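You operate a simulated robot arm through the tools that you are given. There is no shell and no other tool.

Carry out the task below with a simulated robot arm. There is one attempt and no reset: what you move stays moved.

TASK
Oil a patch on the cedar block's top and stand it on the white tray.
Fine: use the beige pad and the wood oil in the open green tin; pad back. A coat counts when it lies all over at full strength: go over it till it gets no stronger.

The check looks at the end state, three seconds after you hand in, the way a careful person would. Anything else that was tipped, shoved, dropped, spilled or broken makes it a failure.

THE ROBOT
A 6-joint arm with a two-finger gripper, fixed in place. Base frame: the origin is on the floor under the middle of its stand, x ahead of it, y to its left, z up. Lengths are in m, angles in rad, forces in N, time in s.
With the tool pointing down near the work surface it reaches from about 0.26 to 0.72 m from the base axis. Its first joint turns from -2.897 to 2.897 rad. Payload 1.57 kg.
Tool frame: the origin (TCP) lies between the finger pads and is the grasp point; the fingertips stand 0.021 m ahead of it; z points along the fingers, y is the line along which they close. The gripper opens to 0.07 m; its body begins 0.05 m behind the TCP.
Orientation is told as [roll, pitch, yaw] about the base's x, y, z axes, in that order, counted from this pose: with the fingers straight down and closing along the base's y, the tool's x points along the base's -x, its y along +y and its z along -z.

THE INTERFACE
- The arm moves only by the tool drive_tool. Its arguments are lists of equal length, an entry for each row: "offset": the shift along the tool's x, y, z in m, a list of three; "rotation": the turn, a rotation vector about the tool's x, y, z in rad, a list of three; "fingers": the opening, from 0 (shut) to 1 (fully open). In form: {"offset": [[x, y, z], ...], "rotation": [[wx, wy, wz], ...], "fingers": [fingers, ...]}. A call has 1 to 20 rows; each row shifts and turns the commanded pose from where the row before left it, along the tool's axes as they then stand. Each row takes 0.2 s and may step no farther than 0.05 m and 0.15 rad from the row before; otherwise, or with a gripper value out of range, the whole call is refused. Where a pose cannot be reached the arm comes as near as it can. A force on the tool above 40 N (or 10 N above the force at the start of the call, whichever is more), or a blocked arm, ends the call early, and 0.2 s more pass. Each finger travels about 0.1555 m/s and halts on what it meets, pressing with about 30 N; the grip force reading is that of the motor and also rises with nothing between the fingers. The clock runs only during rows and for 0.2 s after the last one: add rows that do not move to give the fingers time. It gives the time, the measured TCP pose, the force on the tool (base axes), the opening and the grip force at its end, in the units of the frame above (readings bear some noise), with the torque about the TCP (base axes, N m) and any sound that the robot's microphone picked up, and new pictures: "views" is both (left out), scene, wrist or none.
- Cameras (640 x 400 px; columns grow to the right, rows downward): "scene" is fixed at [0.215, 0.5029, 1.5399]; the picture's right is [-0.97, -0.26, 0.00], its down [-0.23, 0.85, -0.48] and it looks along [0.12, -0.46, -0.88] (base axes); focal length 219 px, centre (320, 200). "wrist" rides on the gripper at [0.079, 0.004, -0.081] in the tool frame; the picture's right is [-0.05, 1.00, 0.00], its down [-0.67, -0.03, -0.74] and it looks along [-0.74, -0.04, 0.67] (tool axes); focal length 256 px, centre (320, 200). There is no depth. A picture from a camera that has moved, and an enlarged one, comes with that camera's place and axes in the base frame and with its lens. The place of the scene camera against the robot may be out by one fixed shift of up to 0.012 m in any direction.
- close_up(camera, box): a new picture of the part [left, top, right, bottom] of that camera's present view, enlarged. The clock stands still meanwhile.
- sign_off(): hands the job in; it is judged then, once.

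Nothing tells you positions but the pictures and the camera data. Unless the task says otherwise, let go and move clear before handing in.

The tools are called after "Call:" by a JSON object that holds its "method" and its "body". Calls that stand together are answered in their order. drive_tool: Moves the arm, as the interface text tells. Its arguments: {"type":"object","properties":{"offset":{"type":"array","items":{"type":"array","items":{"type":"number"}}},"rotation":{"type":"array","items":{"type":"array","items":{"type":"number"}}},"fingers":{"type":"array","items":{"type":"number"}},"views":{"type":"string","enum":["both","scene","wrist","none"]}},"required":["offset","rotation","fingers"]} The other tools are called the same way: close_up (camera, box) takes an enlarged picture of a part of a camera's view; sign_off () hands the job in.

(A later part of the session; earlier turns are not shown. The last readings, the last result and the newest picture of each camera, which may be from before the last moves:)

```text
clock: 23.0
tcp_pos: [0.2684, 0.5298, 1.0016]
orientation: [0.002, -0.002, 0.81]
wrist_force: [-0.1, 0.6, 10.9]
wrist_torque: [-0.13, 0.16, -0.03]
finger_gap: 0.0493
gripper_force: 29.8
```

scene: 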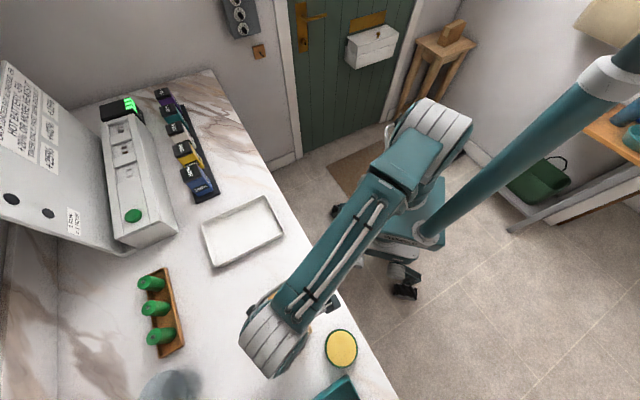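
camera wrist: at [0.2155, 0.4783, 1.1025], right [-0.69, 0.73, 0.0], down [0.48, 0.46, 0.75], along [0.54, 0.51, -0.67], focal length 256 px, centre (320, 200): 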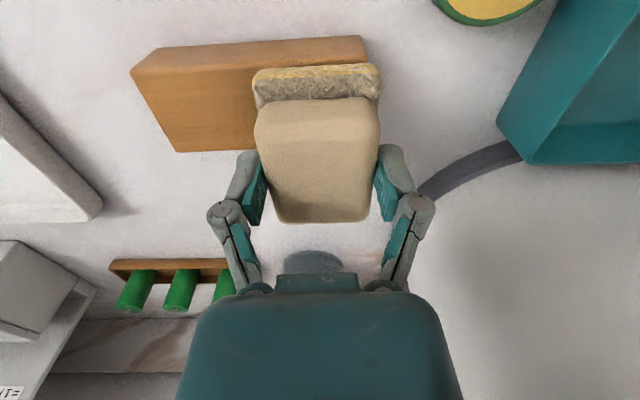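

Contact with the block top comes at TCP z≈1.0015 with about 11 N. I'll sweep slowly along the block's length and back, then look at the result.

Call:
{"method": "drive_tool", "body": {"offset": [[0, -0.0075, 0], [0, -0.0075, 0], [0, -0.0075, 0], [0, -0.0075, 0], [0, -0.0075, 0], [0, -0.0075, 0], [0, -0.0075, 0], [0, -0.0075, 0], [0, -0.0075, 0], [0, -0.0075, 0], [0, 0, 0]], "rotation": [[0, 0, 0], [0, 0, 0], [0, 0, 0], [0, 0, 0], [0, 0, 0], [0, 0, 0], [0, 0, 0], [0, 0, 0], [0, 0, 0], [0, 0, 0], [0, 0, 0]], "fingers": [0.4, 0.4, 0.4, 0.4, 0.4, 0.4, 0.4, 0.4, 0.4, 0.4, 0.4]}}

Call:
{"method": "close_up", "body": {"camera": "wrist", "box": [230, 30, 500, 200]}}

```text
clock: 25.4
tcp_pos: [0.3227, 0.4759, 1.0011]
orientation: [-0.001, -0.002, 0.811]
wrist_force: [-3.3, 4.8, 13.4]
wrist_torque: [0.02, 0.12, 0.02]
finger_gap: 0.0491
gripper_force: 30.0
camera wrist: at [0.2659, 0.4228, 1.0816], right [-0.69, 0.73, 0.0], down [0.48, 0.46, 0.75], along [0.54, 0.51, -0.67], focal length 256 px, centre (320, 200)
```

scene: 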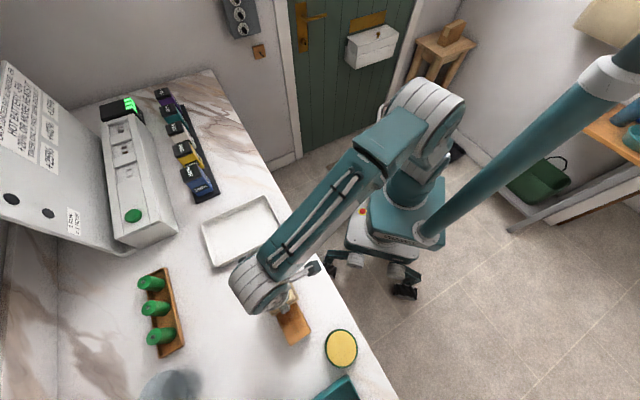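
wrist: 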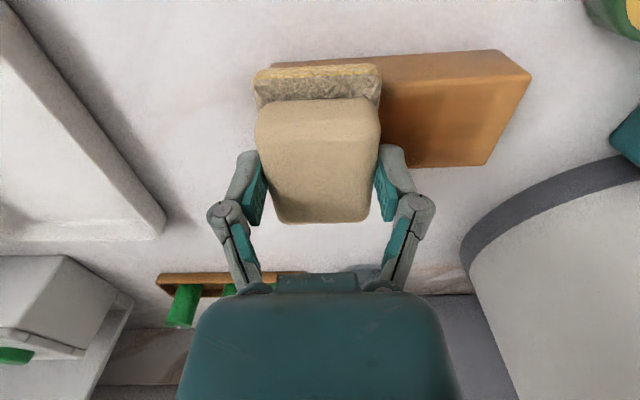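

```text
2.35 times, centred on (365, 115) of wrist
camera zoom: at [0.2659, 0.4228, 1.0816], right [-0.69, 0.73, 0.0], down [0.48, 0.46, 0.75], along [0.54, 0.51, -0.67], focal length 602 px, centre (214, 400)
```

zoom: 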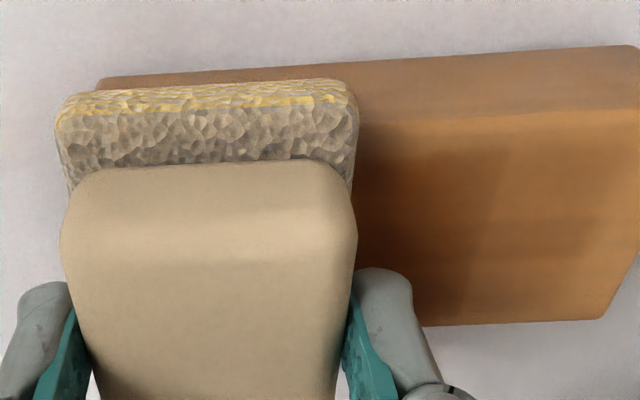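

A darker band shows where the pad has passed, and the block has moved at most about 2–3 mm. I'll sweep back across, lift and inspect.

Call:
{"method": "drive_tool", "body": {"offset": [[0, 0.0075, 0], [0, 0.0075, 0], [0, 0.0075, 0], [0, 0.0075, 0], [0, 0.0075, 0], [0, 0.0075, 0], [0, 0.0075, 0], [0, 0.0075, 0], [0, 0.0075, 0], [0, 0.0075, 0], [0, 0, 0]], "rotation": [[0, 0, 0], [0, 0, 0], [0, 0, 0], [0, 0, 0], [0, 0, 0], [0, 0, 0], [0, 0, 0], [0, 0, 0], [0, 0, 0], [0, 0, 0], [0, 0, 0]], "fingers": [0.4, 0.4, 0.4, 0.4, 0.4, 0.4, 0.4, 0.4, 0.4, 0.4, 0.4]}}

Call:
{"method": "close_up", "body": {"camera": "wrist", "box": [100, 20, 400, 200]}}

```text
clock: 27.8
tcp_pos: [0.2673, 0.5292, 1.0001]
orientation: [-0.002, 0.0, 0.81]
wrist_force: [4.1, -3.1, 9.4]
wrist_torque: [-0.02, -0.12, -0.03]
finger_gap: 0.0493
gripper_force: 30.4
camera wrist: at [0.2104, 0.4759, 1.0817], right [-0.69, 0.73, 0.0], down [0.48, 0.46, 0.74], along [0.54, 0.51, -0.67], focal length 256 px, centre (320, 200)
```

scene: 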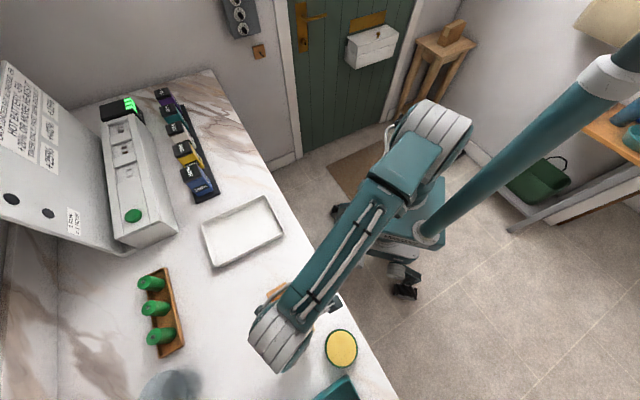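
wrist: 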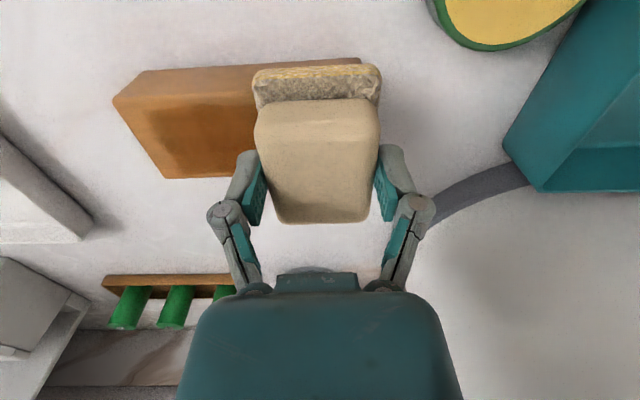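

```text
2.13 times, centred on (250, 110) of wrist
camera zoom: at [0.2104, 0.4759, 1.0817], right [-0.69, 0.73, 0.0], down [0.48, 0.46, 0.74], along [0.54, 0.51, -0.67], focal length 546 px, centre (469, 392)
```

zoom: 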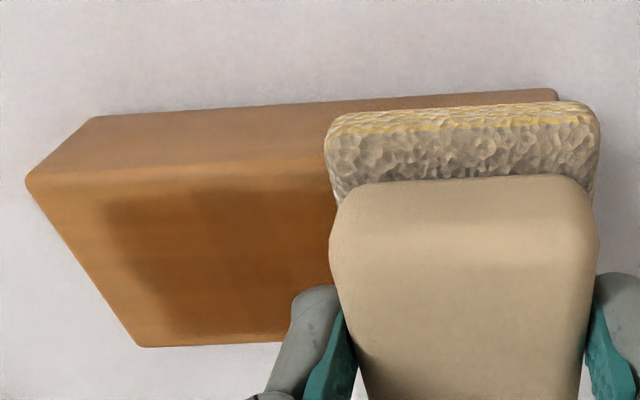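

A coat is visible but it stops short of the near edge and the far-left end. I'll lift straight up and step aside to see the whole top.

Call:
{"method": "drive_tool", "body": {"offset": [[0, 0, -0.005], [0, 0, -0.02], [0.025, 0, -0.025], [0.04, 0, -0.01], [0.04, 0, 0], [0, 0, 0]], "rotation": [[0, 0, 0], [0, 0, 0], [0, 0, 0], [0, 0, 0], [0, 0, 0], [0, 0, 0]], "fingers": [0.4, 0.4, 0.4, 0.4, 0.4, 0.4]}}

Call:
{"method": "close_up", "body": {"camera": "wrist", "box": [150, 60, 450, 260]}}

Call:
{"method": "close_up", "body": {"camera": "scene", "box": [240, 260, 380, 380]}}

```text
clock: 29.2
tcp_pos: [0.1964, 0.4516, 1.0604]
orientation: [-0.001, 0.0, 0.81]
wrist_force: [-0.2, 0.6, -0.3]
wrist_torque: [-0.01, 0.02, 0.01]
finger_gap: 0.0492
gripper_force: 29.8
camera wrist: at [0.1395, 0.3987, 1.141], right [-0.69, 0.73, 0.0], down [0.48, 0.46, 0.74], along [0.54, 0.51, -0.67], focal length 256 px, centre (320, 200)
```

scene: 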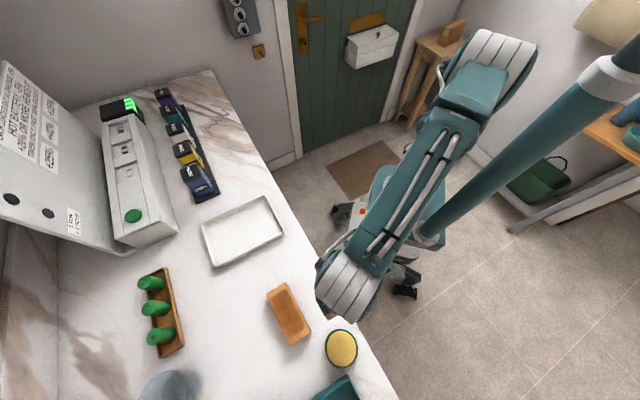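
wrist: 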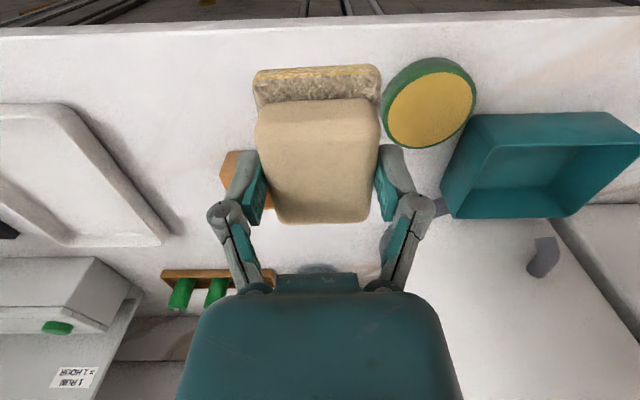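

```text
2.00 times, centred on (300, 160) of wrist
camera zoom: at [0.1395, 0.3987, 1.141], right [-0.69, 0.73, 0.0], down [0.48, 0.46, 0.74], along [0.54, 0.51, -0.67], focal length 512 px, centre (360, 280)
```

zoom: 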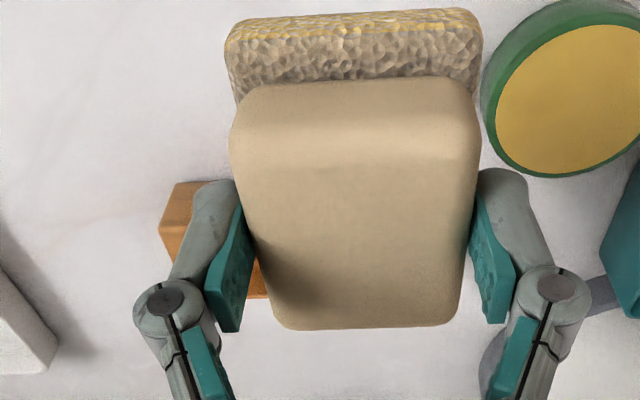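

```text
3.33 times, centred on (310, 320) of scene
camera zoom: at [0.215, 0.5029, 1.5399], right [-0.97, -0.26, 0.0], down [-0.23, 0.85, -0.48], along [0.12, -0.46, -0.88], focal length 729 px, centre (353, -200)
```

zoom: 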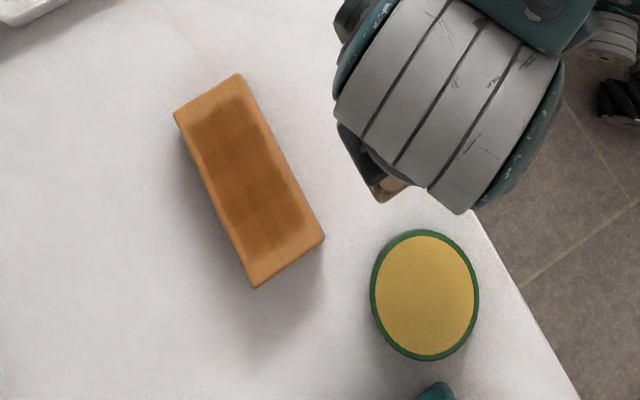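

Call:
{"method": "close_up", "body": {"camera": "scene", "box": [260, 278, 320, 350]}}

```text
5.56 times, centred on (290, 314) of scene
camera zoom: at [0.215, 0.5029, 1.5399], right [-0.97, -0.26, 0.0], down [-0.23, 0.85, -0.48], along [0.12, -0.46, -0.88], focal length 1214 px, centre (487, -433)
```

zoom: 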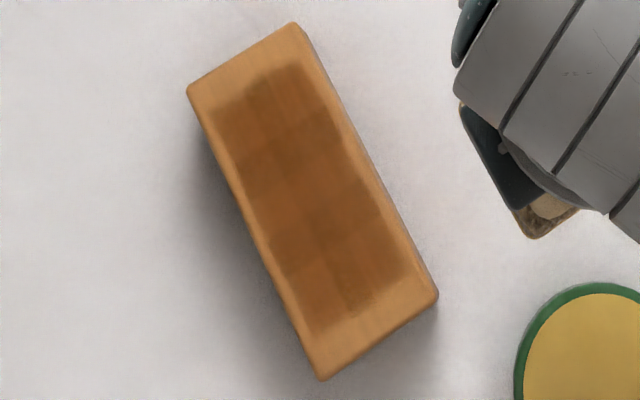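

The scene camera shows a grid-like coat, patchy in strength and missing near both ends. I'll recharge the pad at the tin and then make longer sweeps.

Call:
{"method": "drive_tool", "body": {"offset": [[-0.0085, 0.0226, 0], [-0.0085, 0.0226, 0], [-0.0085, 0.0226, 0], [-0.0085, 0.0225, 0], [0, 0, 0.03], [0, 0, 0.03], [0, 0, 0.01], [0, 0, 0]], "rotation": [[0, 0, 0], [0, 0, 0], [0, 0, 0], [0, 0, 0], [0, 0, 0], [0, 0, 0], [0, 0, 0], [0, 0, 0]], "fingers": [0.4, 0.4, 0.4, 0.4, 0.4, 0.4, 0.4, 0.4], "views": "wrist"}}

Call:
{"method": "close_up", "body": {"camera": "wrist", "box": [230, 25, 410, 145]}}

```text
clock: 31.0
tcp_pos: [0.1529, 0.5388, 0.9909]
orientation: [-0.003, 0.001, 0.809]
wrist_force: [1.1, 0.8, -0.7]
wrist_torque: [0.02, 0.0, 0.01]
finger_gap: 0.0491
gripper_force: 30.1
camera wrist: at [0.0959, 0.4855, 1.0714], right [-0.69, 0.73, 0.0], down [0.48, 0.46, 0.75], along [0.54, 0.51, -0.67], focal length 256 px, centre (320, 200)
```

wrist: 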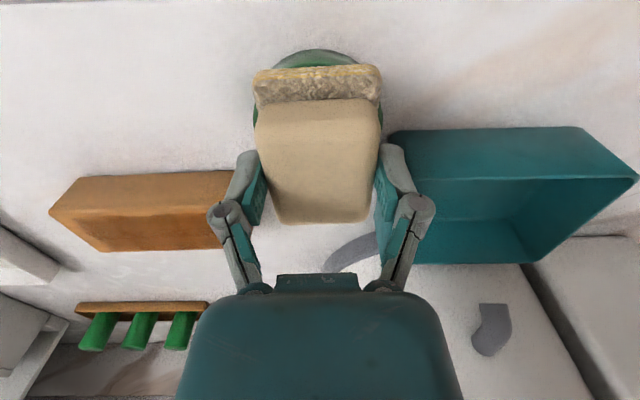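

```text
3.33 times, centred on (320, 85) of wrist
camera zoom: at [0.0959, 0.4855, 1.0714], right [-0.69, 0.73, 0.0], down [0.48, 0.46, 0.75], along [0.54, 0.51, -0.67], focal length 853 px, centre (320, 583)
```

zoom: 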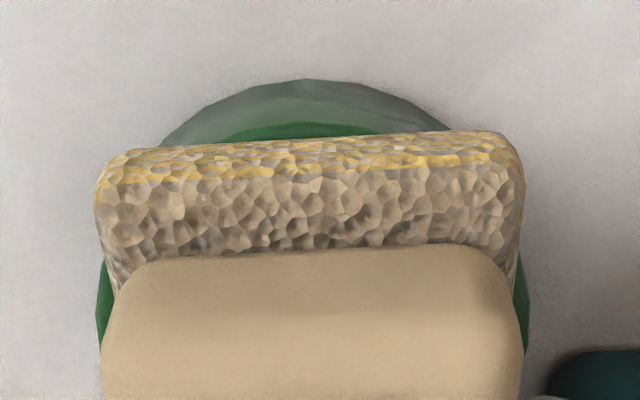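

Call:
{"method": "drive_tool", "body": {"offset": [[0, 0, 0.004], [0, 0, 0.0015], [0, 0, 0]], "rotation": [[0, 0, 0], [0, 0, 0], [0, 0, 0]], "fingers": [0.4, 0.4, 0.4], "views": "none"}}

Call:
{"method": "drive_tool", "body": {"offset": [[0, 0, 0.0015], [0, 0, 0], [0, 0, 0]], "rotation": [[0, 0, 0], [0, 0, 0], [0, 0, 0]], "fingers": [0.4, 0.4, 0.4], "views": "none"}}

```text
clock: 31.8
tcp_pos: [0.1526, 0.5401, 0.9839]
orientation: [-0.002, -0.002, 0.811]
wrist_force: [-0.2, 0.0, -0.7]
wrist_torque: [0.03, 0.03, 0.02]
finger_gap: 0.0494
gripper_force: 30.1
```

```text
clock: 32.6
tcp_pos: [0.1541, 0.5403, 0.9827]
orientation: [-0.002, -0.002, 0.81]
wrist_force: [-0.5, 1.4, 0.1]
wrist_torque: [0.02, -0.02, 0.01]
finger_gap: 0.0492
gripper_force: 30.2
```

Call:
{"method": "drive_tool", "body": {"offset": [[0, 0, 0.0012], [0, 0, 0], [0, 0, 0]], "rotation": [[0, 0, 0], [0, 0, 0], [0, 0, 0]], "fingers": [0.4, 0.4, 0.4], "views": "none"}}

Call:
{"method": "drive_tool", "body": {"offset": [[0, 0, 0.001], [0, 0, 0], [0, 0, 0]], "rotation": [[0, 0, 0], [0, 0, 0], [0, 0, 0]], "fingers": [0.4, 0.4, 0.4], "views": "none"}}

```text
clock: 33.4
tcp_pos: [0.1541, 0.5391, 0.9826]
orientation: [-0.002, 0.0, 0.812]
wrist_force: [0.7, -0.6, -0.6]
wrist_torque: [0.04, 0.02, 0.01]
finger_gap: 0.049
gripper_force: 29.7
```

```text
clock: 34.2
tcp_pos: [0.1532, 0.5399, 0.9819]
orientation: [-0.003, -0.003, 0.81]
wrist_force: [-0.3, 1.5, 2.8]
wrist_torque: [0.08, -0.03, 0.0]
finger_gap: 0.0494
gripper_force: 29.5
```

Call:
{"method": "drive_tool", "body": {"offset": [[0, 0, 0.0008], [0, 0, 0], [0, 0, 0], [0, 0, 0]], "rotation": [[0, 0, 0], [0, 0, 0], [0, 0, 0], [0, 0, 0]], "fingers": [0.4, 0.4, 0.4, 0.4], "views": "none"}}

Call:
{"method": "drive_tool", "body": {"offset": [[0, 0, -0.004], [0, 0, -0.016], [0, 0, -0.02], [0, 0, 0]], "rotation": [[0, 0, 0], [0, 0, 0], [0, 0, 0], [0, 0, 0]], "fingers": [0.4, 0.4, 0.4, 0.4], "views": "wrist"}}

Call:
{"method": "close_up", "body": {"camera": "wrist", "box": [230, 15, 410, 145]}}

```text
clock: 35.2
tcp_pos: [0.1543, 0.5402, 0.9831]
orientation: [0.0, -0.001, 0.808]
wrist_force: [-0.7, -1.0, 14.8]
wrist_torque: [-0.02, -0.02, 0.0]
finger_gap: 0.0494
gripper_force: 30.4
```

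```text
clock: 36.2
tcp_pos: [0.1532, 0.5402, 1.0196]
orientation: [-0.001, 0.0, 0.808]
wrist_force: [0.3, -0.1, -0.9]
wrist_torque: [-0.01, -0.01, 0.0]
finger_gap: 0.049
gripper_force: 29.8
camera wrist: at [0.0962, 0.4868, 1.1003], right [-0.69, 0.73, 0.0], down [0.48, 0.46, 0.75], along [0.54, 0.51, -0.67], focal length 256 px, centre (320, 200)
```

wrist: 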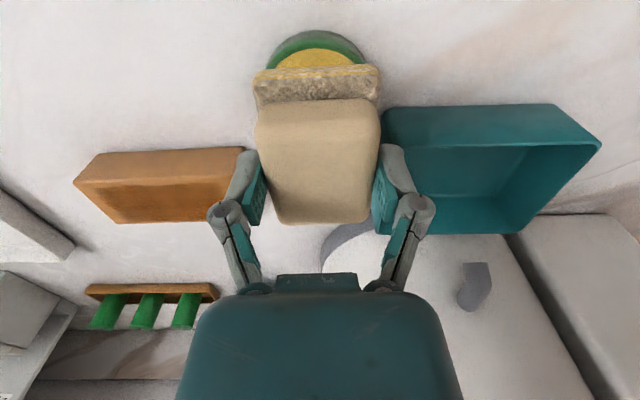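

```text
3.08 times, centred on (320, 80) of wrist
camera zoom: at [0.0962, 0.4868, 1.1003], right [-0.69, 0.73, 0.0], down [0.48, 0.46, 0.75], along [0.54, 0.51, -0.67], focal length 788 px, centre (320, 569)
```

zoom: 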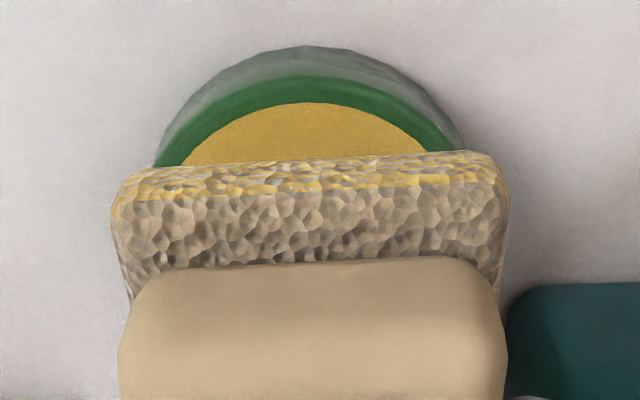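

The pad is recharged and contact on the tin was balanced. I'll return to the block, a bit further toward the tin-side end this time, and lower to contact.

Call:
{"method": "drive_tool", "body": {"offset": [[-0.0244, -0.0266, 0], [-0.0244, -0.0266, 0], [-0.0244, -0.0266, 0], [0, 0, 0.01], [0, 0, 0.009], [0, 0, 0]], "rotation": [[0, 0, 0], [0, 0, 0], [0, 0, 0], [0, 0, 0], [0, 0, 0], [0, 0, 0]], "fingers": [0.4, 0.4, 0.4, 0.4, 0.4, 0.4], "views": "wrist"}}

Call:
{"method": "drive_tool", "body": {"offset": [[0, 0, 0.0012], [0, 0, 0]], "rotation": [[0, 0, 0], [0, 0, 0]], "fingers": [0.4, 0.4], "views": "none"}}

Call:
{"method": "drive_tool", "body": {"offset": [[0, 0, 0.0012], [0, 0, 0]], "rotation": [[0, 0, 0], [0, 0, 0]], "fingers": [0.4, 0.4], "views": "none"}}

```text
clock: 37.6
tcp_pos: [0.2631, 0.5361, 1.0017]
orientation: [-0.002, 0.002, 0.81]
wrist_force: [0.6, 0.5, -0.7]
wrist_torque: [0.02, -0.02, 0.01]
finger_gap: 0.0493
gripper_force: 30.4
camera wrist: at [0.2056, 0.4836, 1.0823], right [-0.69, 0.73, 0.0], down [0.48, 0.46, 0.75], along [0.54, 0.51, -0.67], focal length 256 px, centre (320, 200)
```

wrist: 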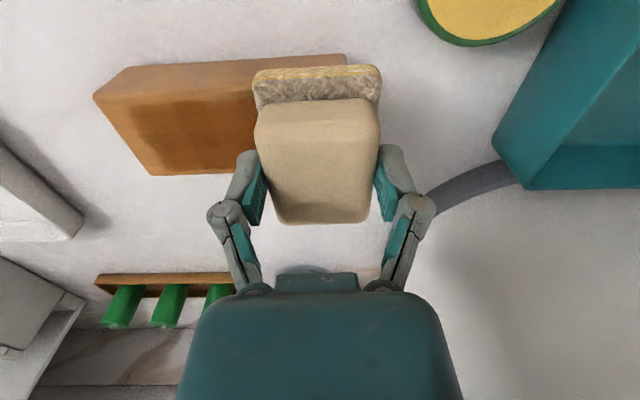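

```text
clock: 38.2
tcp_pos: [0.2617, 0.538, 1.0014]
orientation: [-0.002, -0.002, 0.809]
wrist_force: [0.7, -0.6, 1.7]
wrist_torque: [-0.05, 0.01, 0.01]
finger_gap: 0.0489
gripper_force: 29.8
```

```text
clock: 38.8
tcp_pos: [0.2618, 0.5371, 1.002]
orientation: [0.001, -0.005, 0.812]
wrist_force: [1.5, -3.3, 15.5]
wrist_torque: [-0.32, 0.02, 0.0]
finger_gap: 0.0493
gripper_force: 30.0
```

Call:
{"method": "drive_tool", "body": {"offset": [[0, -0.008, -0.0003], [0, -0.008, 0], [0, -0.008, 0], [0, -0.008, 0], [0, -0.008, 0], [0, -0.008, 0], [0, -0.008, 0], [0, -0.008, 0], [0, -0.008, 0], [0, -0.008, 0], [0, -0.008, 0], [0, -0.008, 0], [0, 0, 0]], "rotation": [[0, 0, 0], [0, 0, 0], [0, 0, 0], [0, 0, 0], [0, 0, 0], [0, 0, 0], [0, 0, 0], [0, 0, 0], [0, 0, 0], [0, 0, 0], [0, 0, 0], [0, 0, 0], [0, 0, 0]], "fingers": [0.4, 0.4, 0.4, 0.4, 0.4, 0.4, 0.4, 0.4, 0.4, 0.4, 0.4, 0.4, 0.4], "views": "both"}}

Call:
{"method": "close_up", "body": {"camera": "wrist", "box": [230, 30, 560, 200]}}

Call:
{"method": "close_up", "body": {"camera": "scene", "box": [250, 270, 330, 360]}}

```text
clock: 41.6
tcp_pos: [0.3311, 0.4735, 1.0011]
orientation: [-0.002, -0.003, 0.81]
wrist_force: [-5.1, 5.6, 15.4]
wrist_torque: [0.24, 0.22, 0.03]
finger_gap: 0.0491
gripper_force: 29.5
camera wrist: at [0.2735, 0.4187, 1.081], right [-0.69, 0.73, 0.0], down [0.48, 0.46, 0.75], along [0.54, 0.51, -0.67], focal length 256 px, centre (320, 200)
```

scene: 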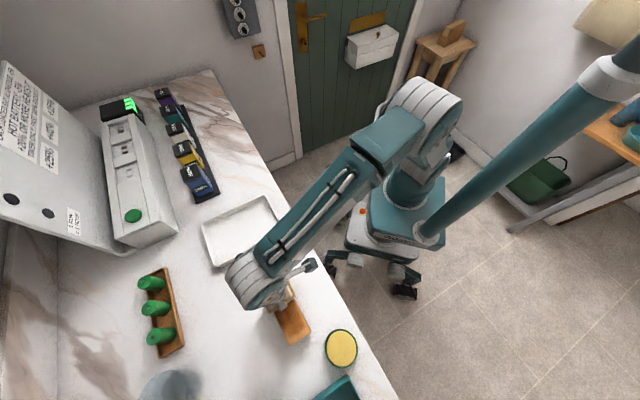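
wrist: 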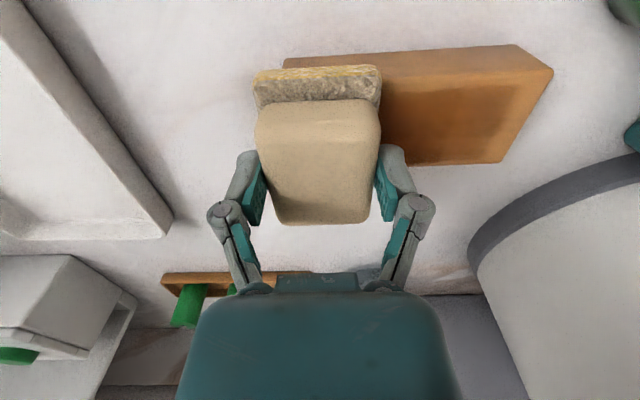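

```text
1.94 times, centred on (395, 115) of wrist
camera zoom: at [0.2735, 0.4187, 1.081], right [-0.69, 0.73, 0.0], down [0.48, 0.46, 0.75], along [0.54, 0.51, -0.67], focal length 496 px, centre (174, 365)
```

zoom: 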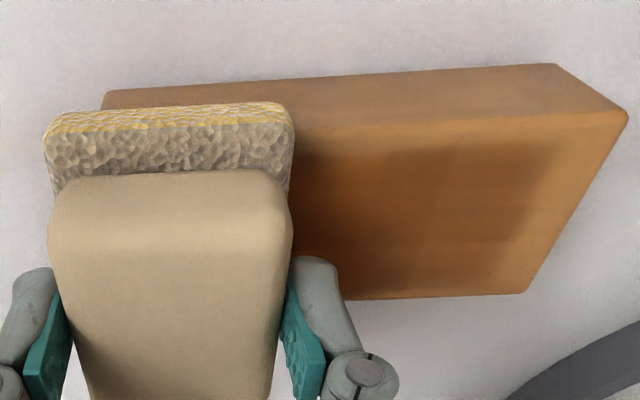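

```text
4.44 times, centred on (290, 315) of scene
camera zoom: at [0.215, 0.5029, 1.5399], right [-0.97, -0.26, 0.0], down [-0.23, 0.85, -0.48], along [0.12, -0.46, -0.88], focal length 971 px, centre (453, -311)
```

zoom: 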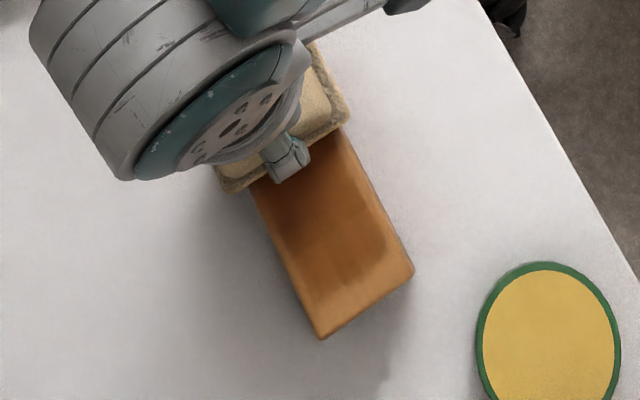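

The coat's boundary at the tin end stayed put even though the pad went past it, so the patch is a fixed inset area. I'll keep passing over it.

Call:
{"method": "drive_tool", "body": {"offset": [[0, 0.009, 0], [0, 0.009, 0], [0, 0.009, 0], [0, 0.009, 0], [0, 0.009, 0], [0, 0.009, 0], [0, 0.009, 0], [0, 0.009, 0], [0, 0.009, 0], [0, 0, 0], [0, -0.009, 0], [0, -0.009, 0], [0, -0.009, 0], [0, -0.009, 0], [0, -0.009, 0], [0, -0.009, 0], [0, -0.009, 0], [0, -0.009, 0], [0, -0.009, 0], [0, 0, 0]], "rotation": [[0, 0, 0], [0, 0, 0], [0, 0, 0], [0, 0, 0], [0, 0, 0], [0, 0, 0], [0, 0, 0], [0, 0, 0], [0, 0, 0], [0, 0, 0], [0, 0, 0], [0, 0, 0], [0, 0, 0], [0, 0, 0], [0, 0, 0], [0, 0, 0], [0, 0, 0], [0, 0, 0], [0, 0, 0], [0, 0, 0]], "fingers": [0.4, 0.4, 0.4, 0.4, 0.4, 0.4, 0.4, 0.4, 0.4, 0.4, 0.4, 0.4, 0.4, 0.4, 0.4, 0.4, 0.4, 0.4, 0.4, 0.4], "views": "both"}}

Call:
{"method": "close_up", "body": {"camera": "scene", "box": [250, 270, 330, 360]}}

Call:
{"method": "close_up", "body": {"camera": "wrist", "box": [230, 30, 560, 200]}}

```text
clock: 45.8
tcp_pos: [0.3321, 0.4731, 0.9996]
orientation: [-0.002, 0.001, 0.809]
wrist_force: [-4.1, 3.4, 8.7]
wrist_torque: [0.11, 0.21, -0.01]
finger_gap: 0.0493
gripper_force: 30.0
camera wrist: at [0.2754, 0.4194, 1.081], right [-0.69, 0.73, 0.0], down [0.48, 0.46, 0.75], along [0.54, 0.51, -0.67], focal length 256 px, centre (320, 200)
```

scene: 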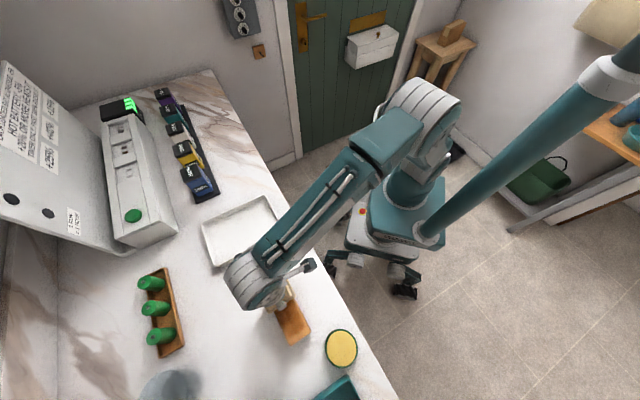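
wrist: 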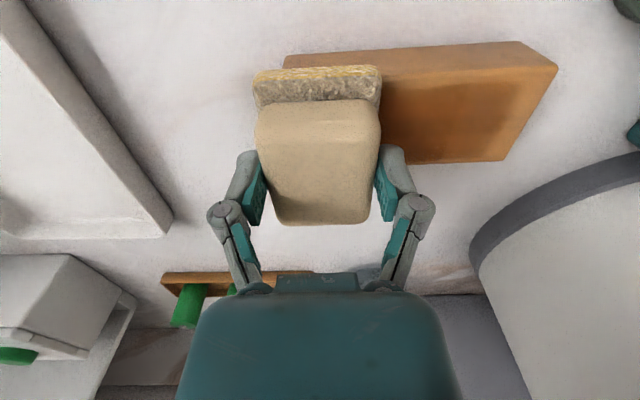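

```text
4.44 times, centred on (290, 315) of scene
camera zoom: at [0.215, 0.5029, 1.5399], right [-0.97, -0.26, 0.0], down [-0.23, 0.85, -0.48], along [0.12, -0.46, -0.88], focal length 971 px, centre (453, -311)
```

zoom: 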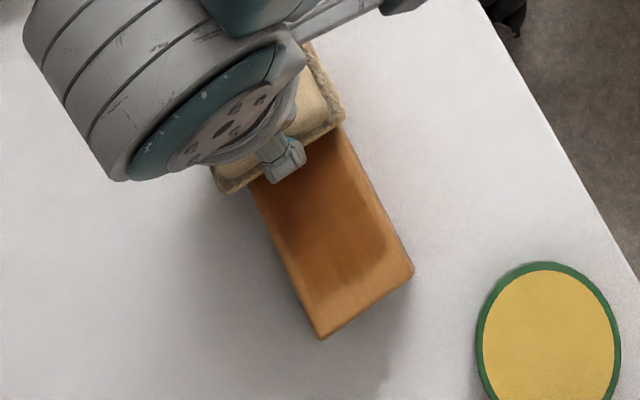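

```text
1.94 times, centred on (395, 115) of wrist
camera zoom: at [0.2754, 0.4194, 1.081], right [-0.69, 0.73, 0.0], down [0.48, 0.46, 0.75], along [0.54, 0.51, -0.67], focal length 496 px, centre (174, 365)
```

zoom: 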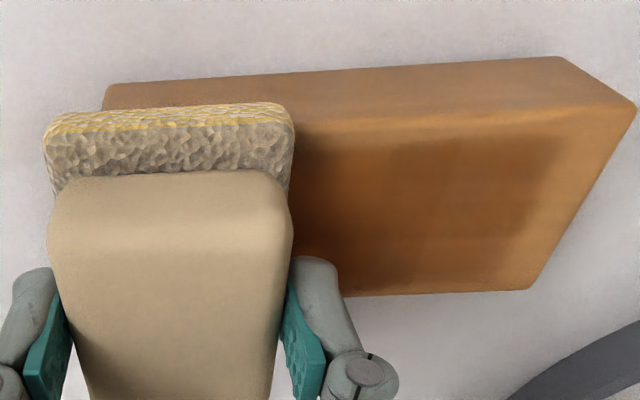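

I'll lift off and check the strength from the scene camera.

Call:
{"method": "drive_tool", "body": {"offset": [[0, 0, -0.005], [0, 0.02, -0.02], [0.02, 0.04, -0.02], [0.03, 0.04, 0], [0.04, 0.02, 0], [0, 0, 0]], "rotation": [[0, 0, 0], [0, 0, 0], [0, 0, 0], [0, 0, 0], [0, 0, 0], [0, 0, 0]], "fingers": [0.4, 0.4, 0.4, 0.4, 0.4, 0.4], "views": "scene"}}

Call:
{"method": "close_up", "body": {"camera": "scene", "box": [260, 278, 320, 350]}}

```text
clock: 47.2
tcp_pos: [0.1835, 0.4923, 1.0456]
orientation: [-0.002, 0.0, 0.808]
wrist_force: [-0.1, -0.4, -1.1]
wrist_torque: [0.0, 0.01, -0.04]
finger_gap: 0.0491
gripper_force: 30.3
```

scene: 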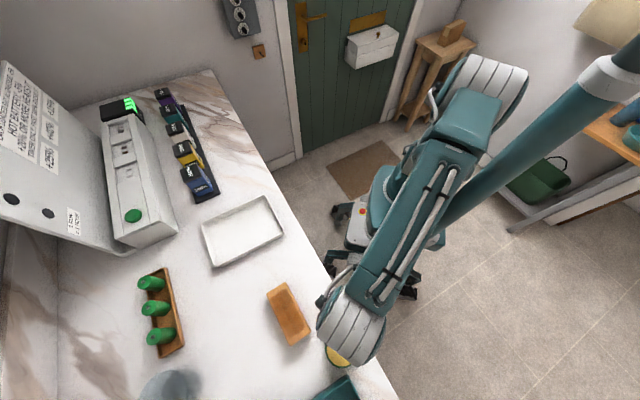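

```text
5.56 times, centred on (290, 314) of scene
camera zoom: at [0.215, 0.5029, 1.5399], right [-0.97, -0.26, 0.0], down [-0.23, 0.85, -0.48], along [0.12, -0.46, -0.88], focal length 1214 px, centre (487, -433)
```

zoom: 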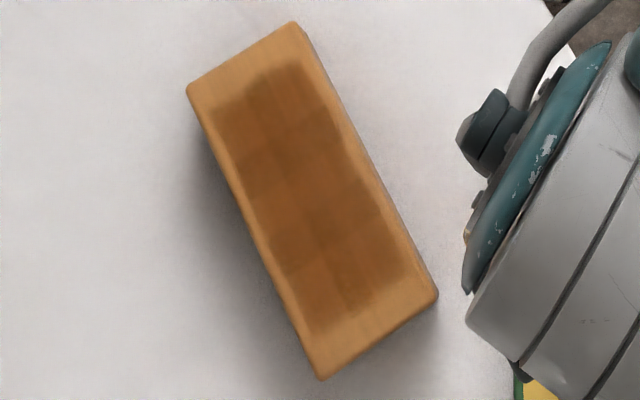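

The coat is more even but faint cell boundaries remain, so I'll recharge again and do more passes.

Call:
{"method": "drive_tool", "body": {"offset": [[-0.0069, 0.0273, 0], [-0.0069, 0.0273, 0], [0, 0, 0.03], [0, 0, 0.025], [0, 0, 0.006], [0, 0, 0]], "rotation": [[0, 0, 0], [0, 0, 0], [0, 0, 0], [0, 0, 0], [0, 0, 0], [0, 0, 0]], "fingers": [0.4, 0.4, 0.4, 0.4, 0.4, 0.4], "views": "wrist"}}

Call:
{"method": "close_up", "body": {"camera": "wrist", "box": [40, 100, 300, 270]}}

Call:
{"method": "close_up", "body": {"camera": "wrist", "box": [230, 25, 410, 145]}}

```text
clock: 48.6
tcp_pos: [0.1503, 0.5376, 0.9844]
orientation: [-0.003, -0.003, 0.809]
wrist_force: [0.9, -0.6, -0.8]
wrist_torque: [-0.01, -0.03, 0.02]
finger_gap: 0.0492
gripper_force: 30.7
camera wrist: at [0.0941, 0.4835, 1.0641], right [-0.69, 0.73, 0.0], down [0.48, 0.46, 0.75], along [0.54, 0.51, -0.67], focal length 256 px, centre (320, 200)
```

wrist: 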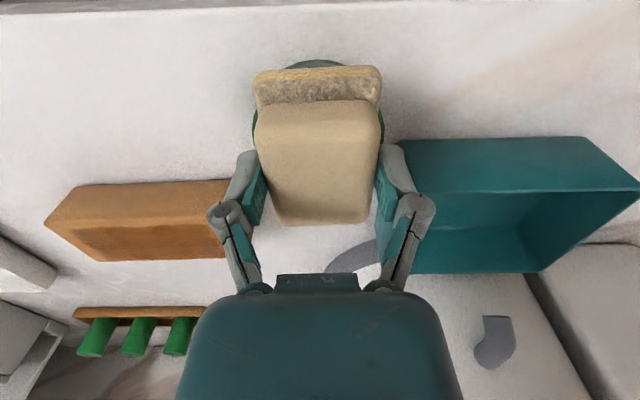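

```text
2.35 times, centred on (170, 185) of wrist
camera zoom: at [0.0941, 0.4835, 1.0641], right [-0.69, 0.73, 0.0], down [0.48, 0.46, 0.75], along [0.54, 0.51, -0.67], focal length 602 px, centre (673, 235)
```

zoom: 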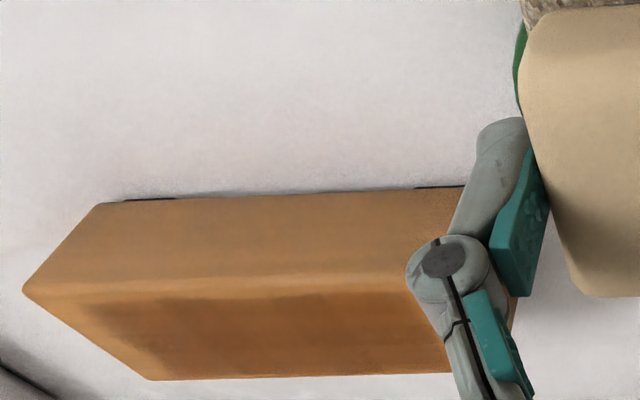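

```text
3.33 times, centred on (320, 85) of wrist
camera zoom: at [0.0941, 0.4835, 1.0641], right [-0.69, 0.73, 0.0], down [0.48, 0.46, 0.75], along [0.54, 0.51, -0.67], focal length 853 px, centre (320, 583)
```

zoom: 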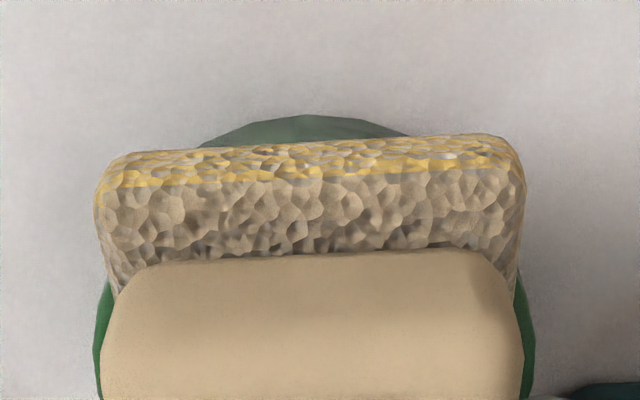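

Call:
{"method": "drive_tool", "body": {"offset": [[-0.003, 0, 0], [0, 0, 0.0015], [0, 0, 0], [0, 0, 0]], "rotation": [[0, 0, 0], [0, 0, 0], [0, 0, 0], [0, 0, 0]], "fingers": [0.4, 0.4, 0.4, 0.4], "views": "none"}}

Call:
{"method": "drive_tool", "body": {"offset": [[0, 0, 0.001], [0, 0, 0], [0, 0, 0]], "rotation": [[0, 0, 0], [0, 0, 0], [0, 0, 0]], "fingers": [0.4, 0.4, 0.4], "views": "none"}}

```text
clock: 49.6
tcp_pos: [0.1545, 0.5405, 0.982]
orientation: [-0.003, 0.001, 0.808]
wrist_force: [-0.2, -0.7, -1.1]
wrist_torque: [0.04, -0.02, 0.02]
finger_gap: 0.0493
gripper_force: 29.9
```

```text
clock: 50.4
tcp_pos: [0.1536, 0.5413, 0.9807]
orientation: [0.001, -0.003, 0.81]
wrist_force: [-0.6, -0.3, 13.3]
wrist_torque: [0.0, -0.02, 0.0]
finger_gap: 0.0493
gripper_force: 29.9
```

Call:
{"method": "drive_tool", "body": {"offset": [[0, 0, -0.004], [0, 0, -0.015], [0, 0, -0.02], [-0.0243, -0.0286, 0], [-0.0243, -0.0286, 0], [-0.0243, -0.0286, 0], [0, 0, 0.01], [0, 0, 0.0085], [0, 0, 0]], "rotation": [[0, 0, 0], [0, 0, 0], [0, 0, 0], [0, 0, 0], [0, 0, 0], [0, 0, 0], [0, 0, 0], [0, 0, 0], [0, 0, 0]], "fingers": [0.4, 0.4, 0.4, 0.4, 0.4, 0.4, 0.4, 0.4, 0.4], "views": "none"}}

Call:
{"method": "drive_tool", "body": {"offset": [[0, 0, 0.0012], [0, 0, 0]], "rotation": [[0, 0, 0], [0, 0, 0]], "fingers": [0.4, 0.4], "views": "none"}}

Call:
{"method": "drive_tool", "body": {"offset": [[0, 0, 0.0012], [0, 0, 0]], "rotation": [[0, 0, 0], [0, 0, 0]], "fingers": [0.4, 0.4], "views": "wrist"}}

```text
clock: 52.4
tcp_pos: [0.2685, 0.5337, 1.0017]
orientation: [0.0, 0.0, 0.808]
wrist_force: [0.6, 0.2, 0.1]
wrist_torque: [0.02, -0.03, 0.02]
finger_gap: 0.0492
gripper_force: 29.7
```

```text
clock: 53.0
tcp_pos: [0.2678, 0.5334, 1.0016]
orientation: [-0.001, 0.0, 0.809]
wrist_force: [-0.8, 0.0, -0.7]
wrist_torque: [0.01, 0.03, 0.01]
finger_gap: 0.0493
gripper_force: 30.2
```

```text
clock: 53.6
tcp_pos: [0.2681, 0.5341, 1.0]
orientation: [-0.001, -0.001, 0.81]
wrist_force: [0.7, -0.5, 5.1]
wrist_torque: [-0.06, -0.07, 0.01]
finger_gap: 0.0492
gripper_force: 29.9
camera wrist: at [0.2108, 0.4802, 1.0809], right [-0.69, 0.73, 0.0], down [0.48, 0.46, 0.75], along [0.54, 0.51, -0.67], focal length 256 px, centre (320, 200)
```

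wrist: 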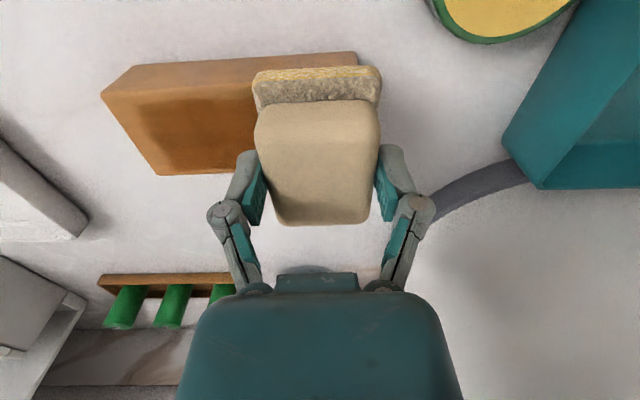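

Call:
{"method": "drive_tool", "body": {"offset": [[0, 0, 0.0008], [0, -0.0093, 0], [0, -0.0093, 0], [0, -0.0093, 0], [0, -0.0093, 0], [0, -0.0093, 0], [0, -0.0093, 0], [0, -0.0093, 0], [0, -0.0093, 0], [0, -0.0093, 0], [0, 0, 0], [0, 0.0093, 0], [0, 0.0093, 0], [0, 0.0093, 0], [0, 0.0093, 0], [0, 0.0093, 0], [0, 0.0093, 0], [0, 0.0093, 0], [0, 0.0093, 0], [0, 0.0093, 0]], "rotation": [[0, 0, 0], [0, 0, 0], [0, 0, 0], [0, 0, 0], [0, 0, 0], [0, 0, 0], [0, 0, 0], [0, 0, 0], [0, 0, 0], [0, 0, 0], [0, 0, 0], [0, 0, 0], [0, 0, 0], [0, 0, 0], [0, 0, 0], [0, 0, 0], [0, 0, 0], [0, 0, 0], [0, 0, 0], [0, 0, 0]], "fingers": [0.4, 0.4, 0.4, 0.4, 0.4, 0.4, 0.4, 0.4, 0.4, 0.4, 0.4, 0.4, 0.4, 0.4, 0.4, 0.4, 0.4, 0.4, 0.4, 0.4], "views": "wrist"}}

Call:
{"method": "close_up", "body": {"camera": "wrist", "box": [80, 20, 400, 200]}}

```text
clock: 57.8
tcp_pos: [0.2678, 0.532, 1.0001]
orientation: [-0.001, -0.004, 0.809]
wrist_force: [9.3, -8.1, 28.2]
wrist_torque: [-0.27, -0.32, 0.0]
finger_gap: 0.0492
gripper_force: 30.2
camera wrist: at [0.21, 0.4787, 1.0798], right [-0.69, 0.73, 0.0], down [0.48, 0.46, 0.75], along [0.54, 0.51, -0.66], focal length 256 px, centre (320, 200)
```

wrist: 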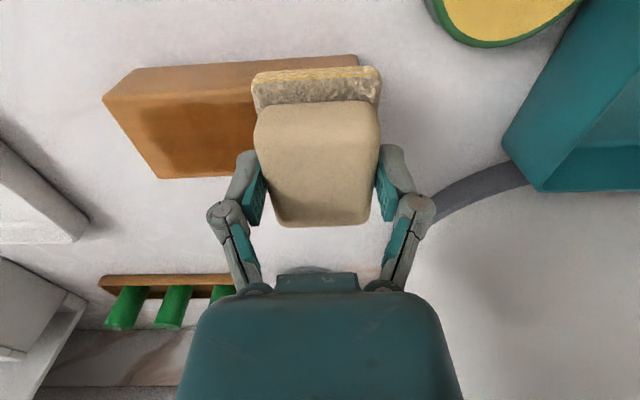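

```text
2.00 times, centred on (240, 110) of wrist
camera zoom: at [0.21, 0.4787, 1.0798], right [-0.69, 0.73, 0.0], down [0.48, 0.46, 0.75], along [0.54, 0.51, -0.66], focal length 512 px, centre (480, 380)
```

zoom: 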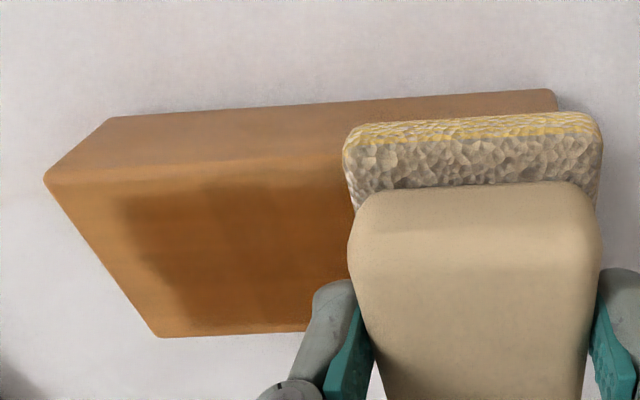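

Pressure crept up to 28 N, so I'll ease off 1 mm. The coat looks lighter at the near edge and tray end, so I'll shift 4 mm toward that edge and sweep further toward the tray end.

Call:
{"method": "drive_tool", "body": {"offset": [[0.004, 0, -0.0012], [0, -0.009, 0], [0, -0.009, 0], [0, -0.009, 0], [0, -0.009, 0], [0, -0.009, 0], [0, -0.009, 0], [0, -0.009, 0], [0, -0.009, 0], [0, -0.009, 0], [0, -0.009, 0], [0, -0.006, 0], [0, 0, 0]], "rotation": [[0, 0, 0], [0, 0, 0], [0, 0, 0], [0, 0, 0], [0, 0, 0], [0, 0, 0], [0, 0, 0], [0, 0, 0], [0, 0, 0], [0, 0, 0], [0, 0, 0], [0, 0, 0], [0, 0, 0]], "fingers": [0.4, 0.4, 0.4, 0.4, 0.4, 0.4, 0.4, 0.4, 0.4, 0.4, 0.4, 0.4, 0.4], "views": "wrist"}}

Call:
{"method": "close_up", "body": {"camera": "wrist", "box": [240, 20, 560, 200]}}

```text
clock: 60.6
tcp_pos: [0.3351, 0.4647, 0.9998]
orientation: [-0.003, -0.001, 0.81]
wrist_force: [-1.5, -0.1, 5.9]
wrist_torque: [0.09, 0.07, 0.0]
finger_gap: 0.0489
gripper_force: 30.6
camera wrist: at [0.2787, 0.4103, 1.08], right [-0.69, 0.73, 0.0], down [0.48, 0.46, 0.74], along [0.54, 0.51, -0.67], focal length 256 px, centre (320, 200)
```

wrist: 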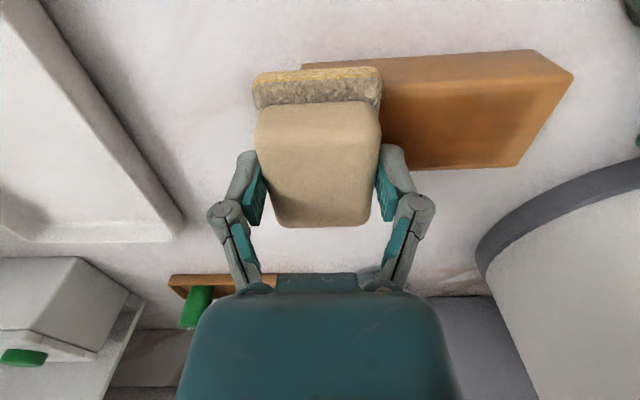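

```text
2.00 times, centred on (400, 110) of wrist
camera zoom: at [0.2787, 0.4103, 1.08], right [-0.69, 0.73, 0.0], down [0.48, 0.46, 0.74], along [0.54, 0.51, -0.67], focal length 512 px, centre (160, 380)
```

zoom: 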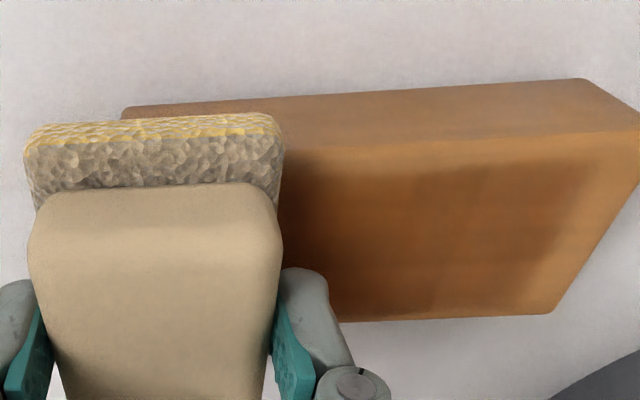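

Call:
{"method": "drive_tool", "body": {"offset": [[0, 0.009, 0.0004], [0, 0.009, 0], [0, 0.009, 0], [0, 0.009, 0], [0, 0.009, 0], [0, 0.009, 0], [0, 0.009, 0], [0, 0.009, 0], [0, 0.009, 0], [0, 0.009, 0], [0, 0.009, 0], [0, 0, 0]], "rotation": [[0, 0, 0], [0, 0, 0], [0, 0, 0], [0, 0, 0], [0, 0, 0], [0, 0, 0], [0, 0, 0], [0, 0, 0], [0, 0, 0], [0, 0, 0], [0, 0, 0], [0, 0, 0]], "fingers": [0.4, 0.4, 0.4, 0.4, 0.4, 0.4, 0.4, 0.4, 0.4, 0.4, 0.4, 0.4], "views": "none"}}

Call:
{"method": "drive_tool", "body": {"offset": [[0, 0, -0.005], [0.01, 0, -0.02], [0.03, 0, -0.02], [0.04, 0, 0], [0.03, 0.0, 0], [0, 0, 0]], "rotation": [[0, 0, 0], [0, 0, 0], [0, 0, 0], [0, 0, 0], [0, 0, 0], [0, 0, 0]], "fingers": [0.4, 0.4, 0.4, 0.4, 0.4, 0.4], "views": "scene"}}

Call:
{"method": "close_up", "body": {"camera": "scene", "box": [260, 278, 320, 350]}}

```text
clock: 63.2
tcp_pos: [0.2607, 0.5326, 0.9989]
orientation: [-0.001, 0.0, 0.81]
wrist_force: [1.2, -1.0, 3.6]
wrist_torque: [0.0, -0.07, -0.02]
finger_gap: 0.0492
gripper_force: 30.2
```

```text
clock: 64.6
tcp_pos: [0.1837, 0.4538, 1.0448]
orientation: [-0.002, 0.0, 0.811]
wrist_force: [-0.1, 0.4, -0.9]
wrist_torque: [0.01, 0.01, 0.01]
finger_gap: 0.049
gripper_force: 30.0
```

scene: 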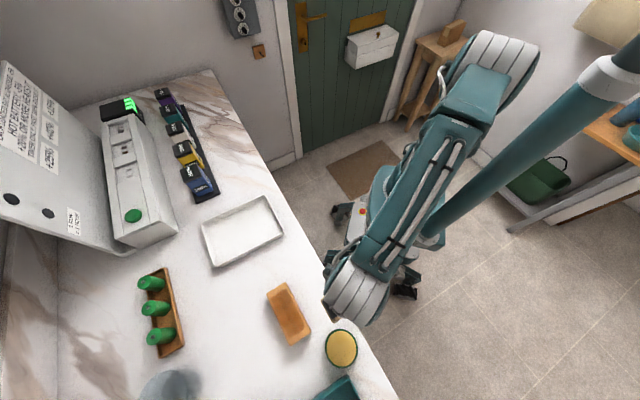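

```text
5.56 times, centred on (290, 314) of scene
camera zoom: at [0.215, 0.5029, 1.5399], right [-0.97, -0.26, 0.0], down [-0.23, 0.85, -0.48], along [0.12, -0.46, -0.88], focal length 1214 px, centre (487, -433)
```

zoom: 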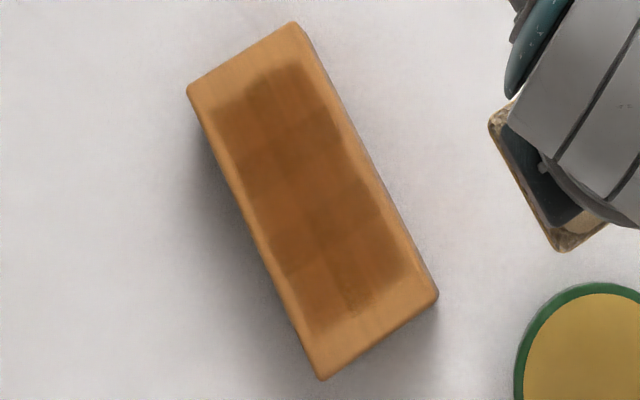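

The scene view is coarse, so I'll move the gripper aside and use the wrist camera for a closer look at the patch.

Call:
{"method": "drive_tool", "body": {"offset": [[0.01, 0.03, -0.005], [0.01, 0.03, -0.005], [0, 0, 0]], "rotation": [[0, 0, 0], [0, 0, 0], [0, 0, 0]], "fingers": [0.4, 0.4, 0.4], "views": "wrist"}}

Call:
{"method": "close_up", "body": {"camera": "wrist", "box": [80, 110, 270, 240]}}

Call:
{"method": "close_up", "body": {"camera": "scene", "box": [265, 280, 315, 350]}}

```text
clock: 65.4
tcp_pos: [0.1284, 0.4803, 1.0531]
orientation: [-0.002, 0.0, 0.809]
wrist_force: [0.0, 0.9, -1.0]
wrist_torque: [0.0, 0.01, 0.0]
finger_gap: 0.0492
gripper_force: 30.1
camera wrist: at [0.0711, 0.427, 1.1337], right [-0.69, 0.73, 0.0], down [0.48, 0.46, 0.75], along [0.54, 0.51, -0.67], focal length 256 px, centre (320, 200)
```

wrist: 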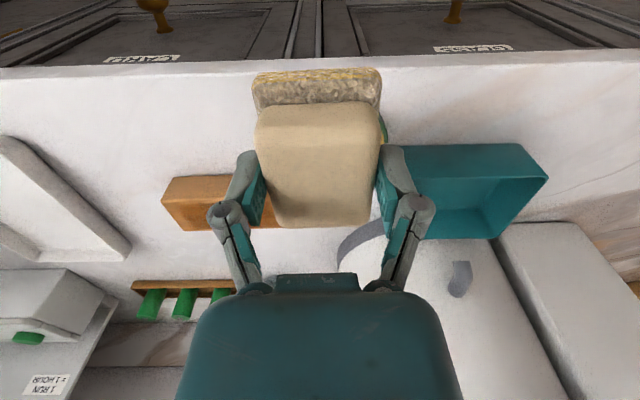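

```text
3.08 times, centred on (175, 175) of wrist
camera zoom: at [0.0711, 0.427, 1.1337], right [-0.69, 0.73, 0.0], down [0.48, 0.46, 0.75], along [0.54, 0.51, -0.67], focal length 788 px, centre (766, 277)
```

zoom: 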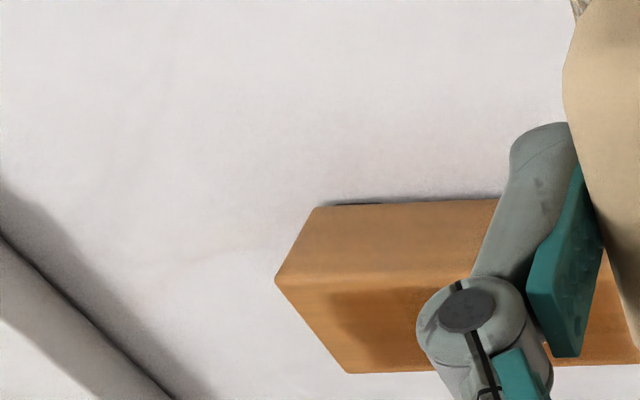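

```text
5.71 times, centred on (290, 315) of scene
camera zoom: at [0.215, 0.5029, 1.5399], right [-0.97, -0.26, 0.0], down [-0.23, 0.85, -0.48], along [0.12, -0.46, -0.88], focal length 1249 px, centre (491, -457)
```

zoom: 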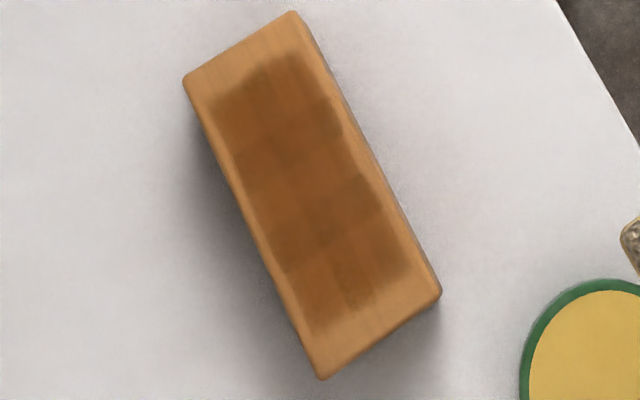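

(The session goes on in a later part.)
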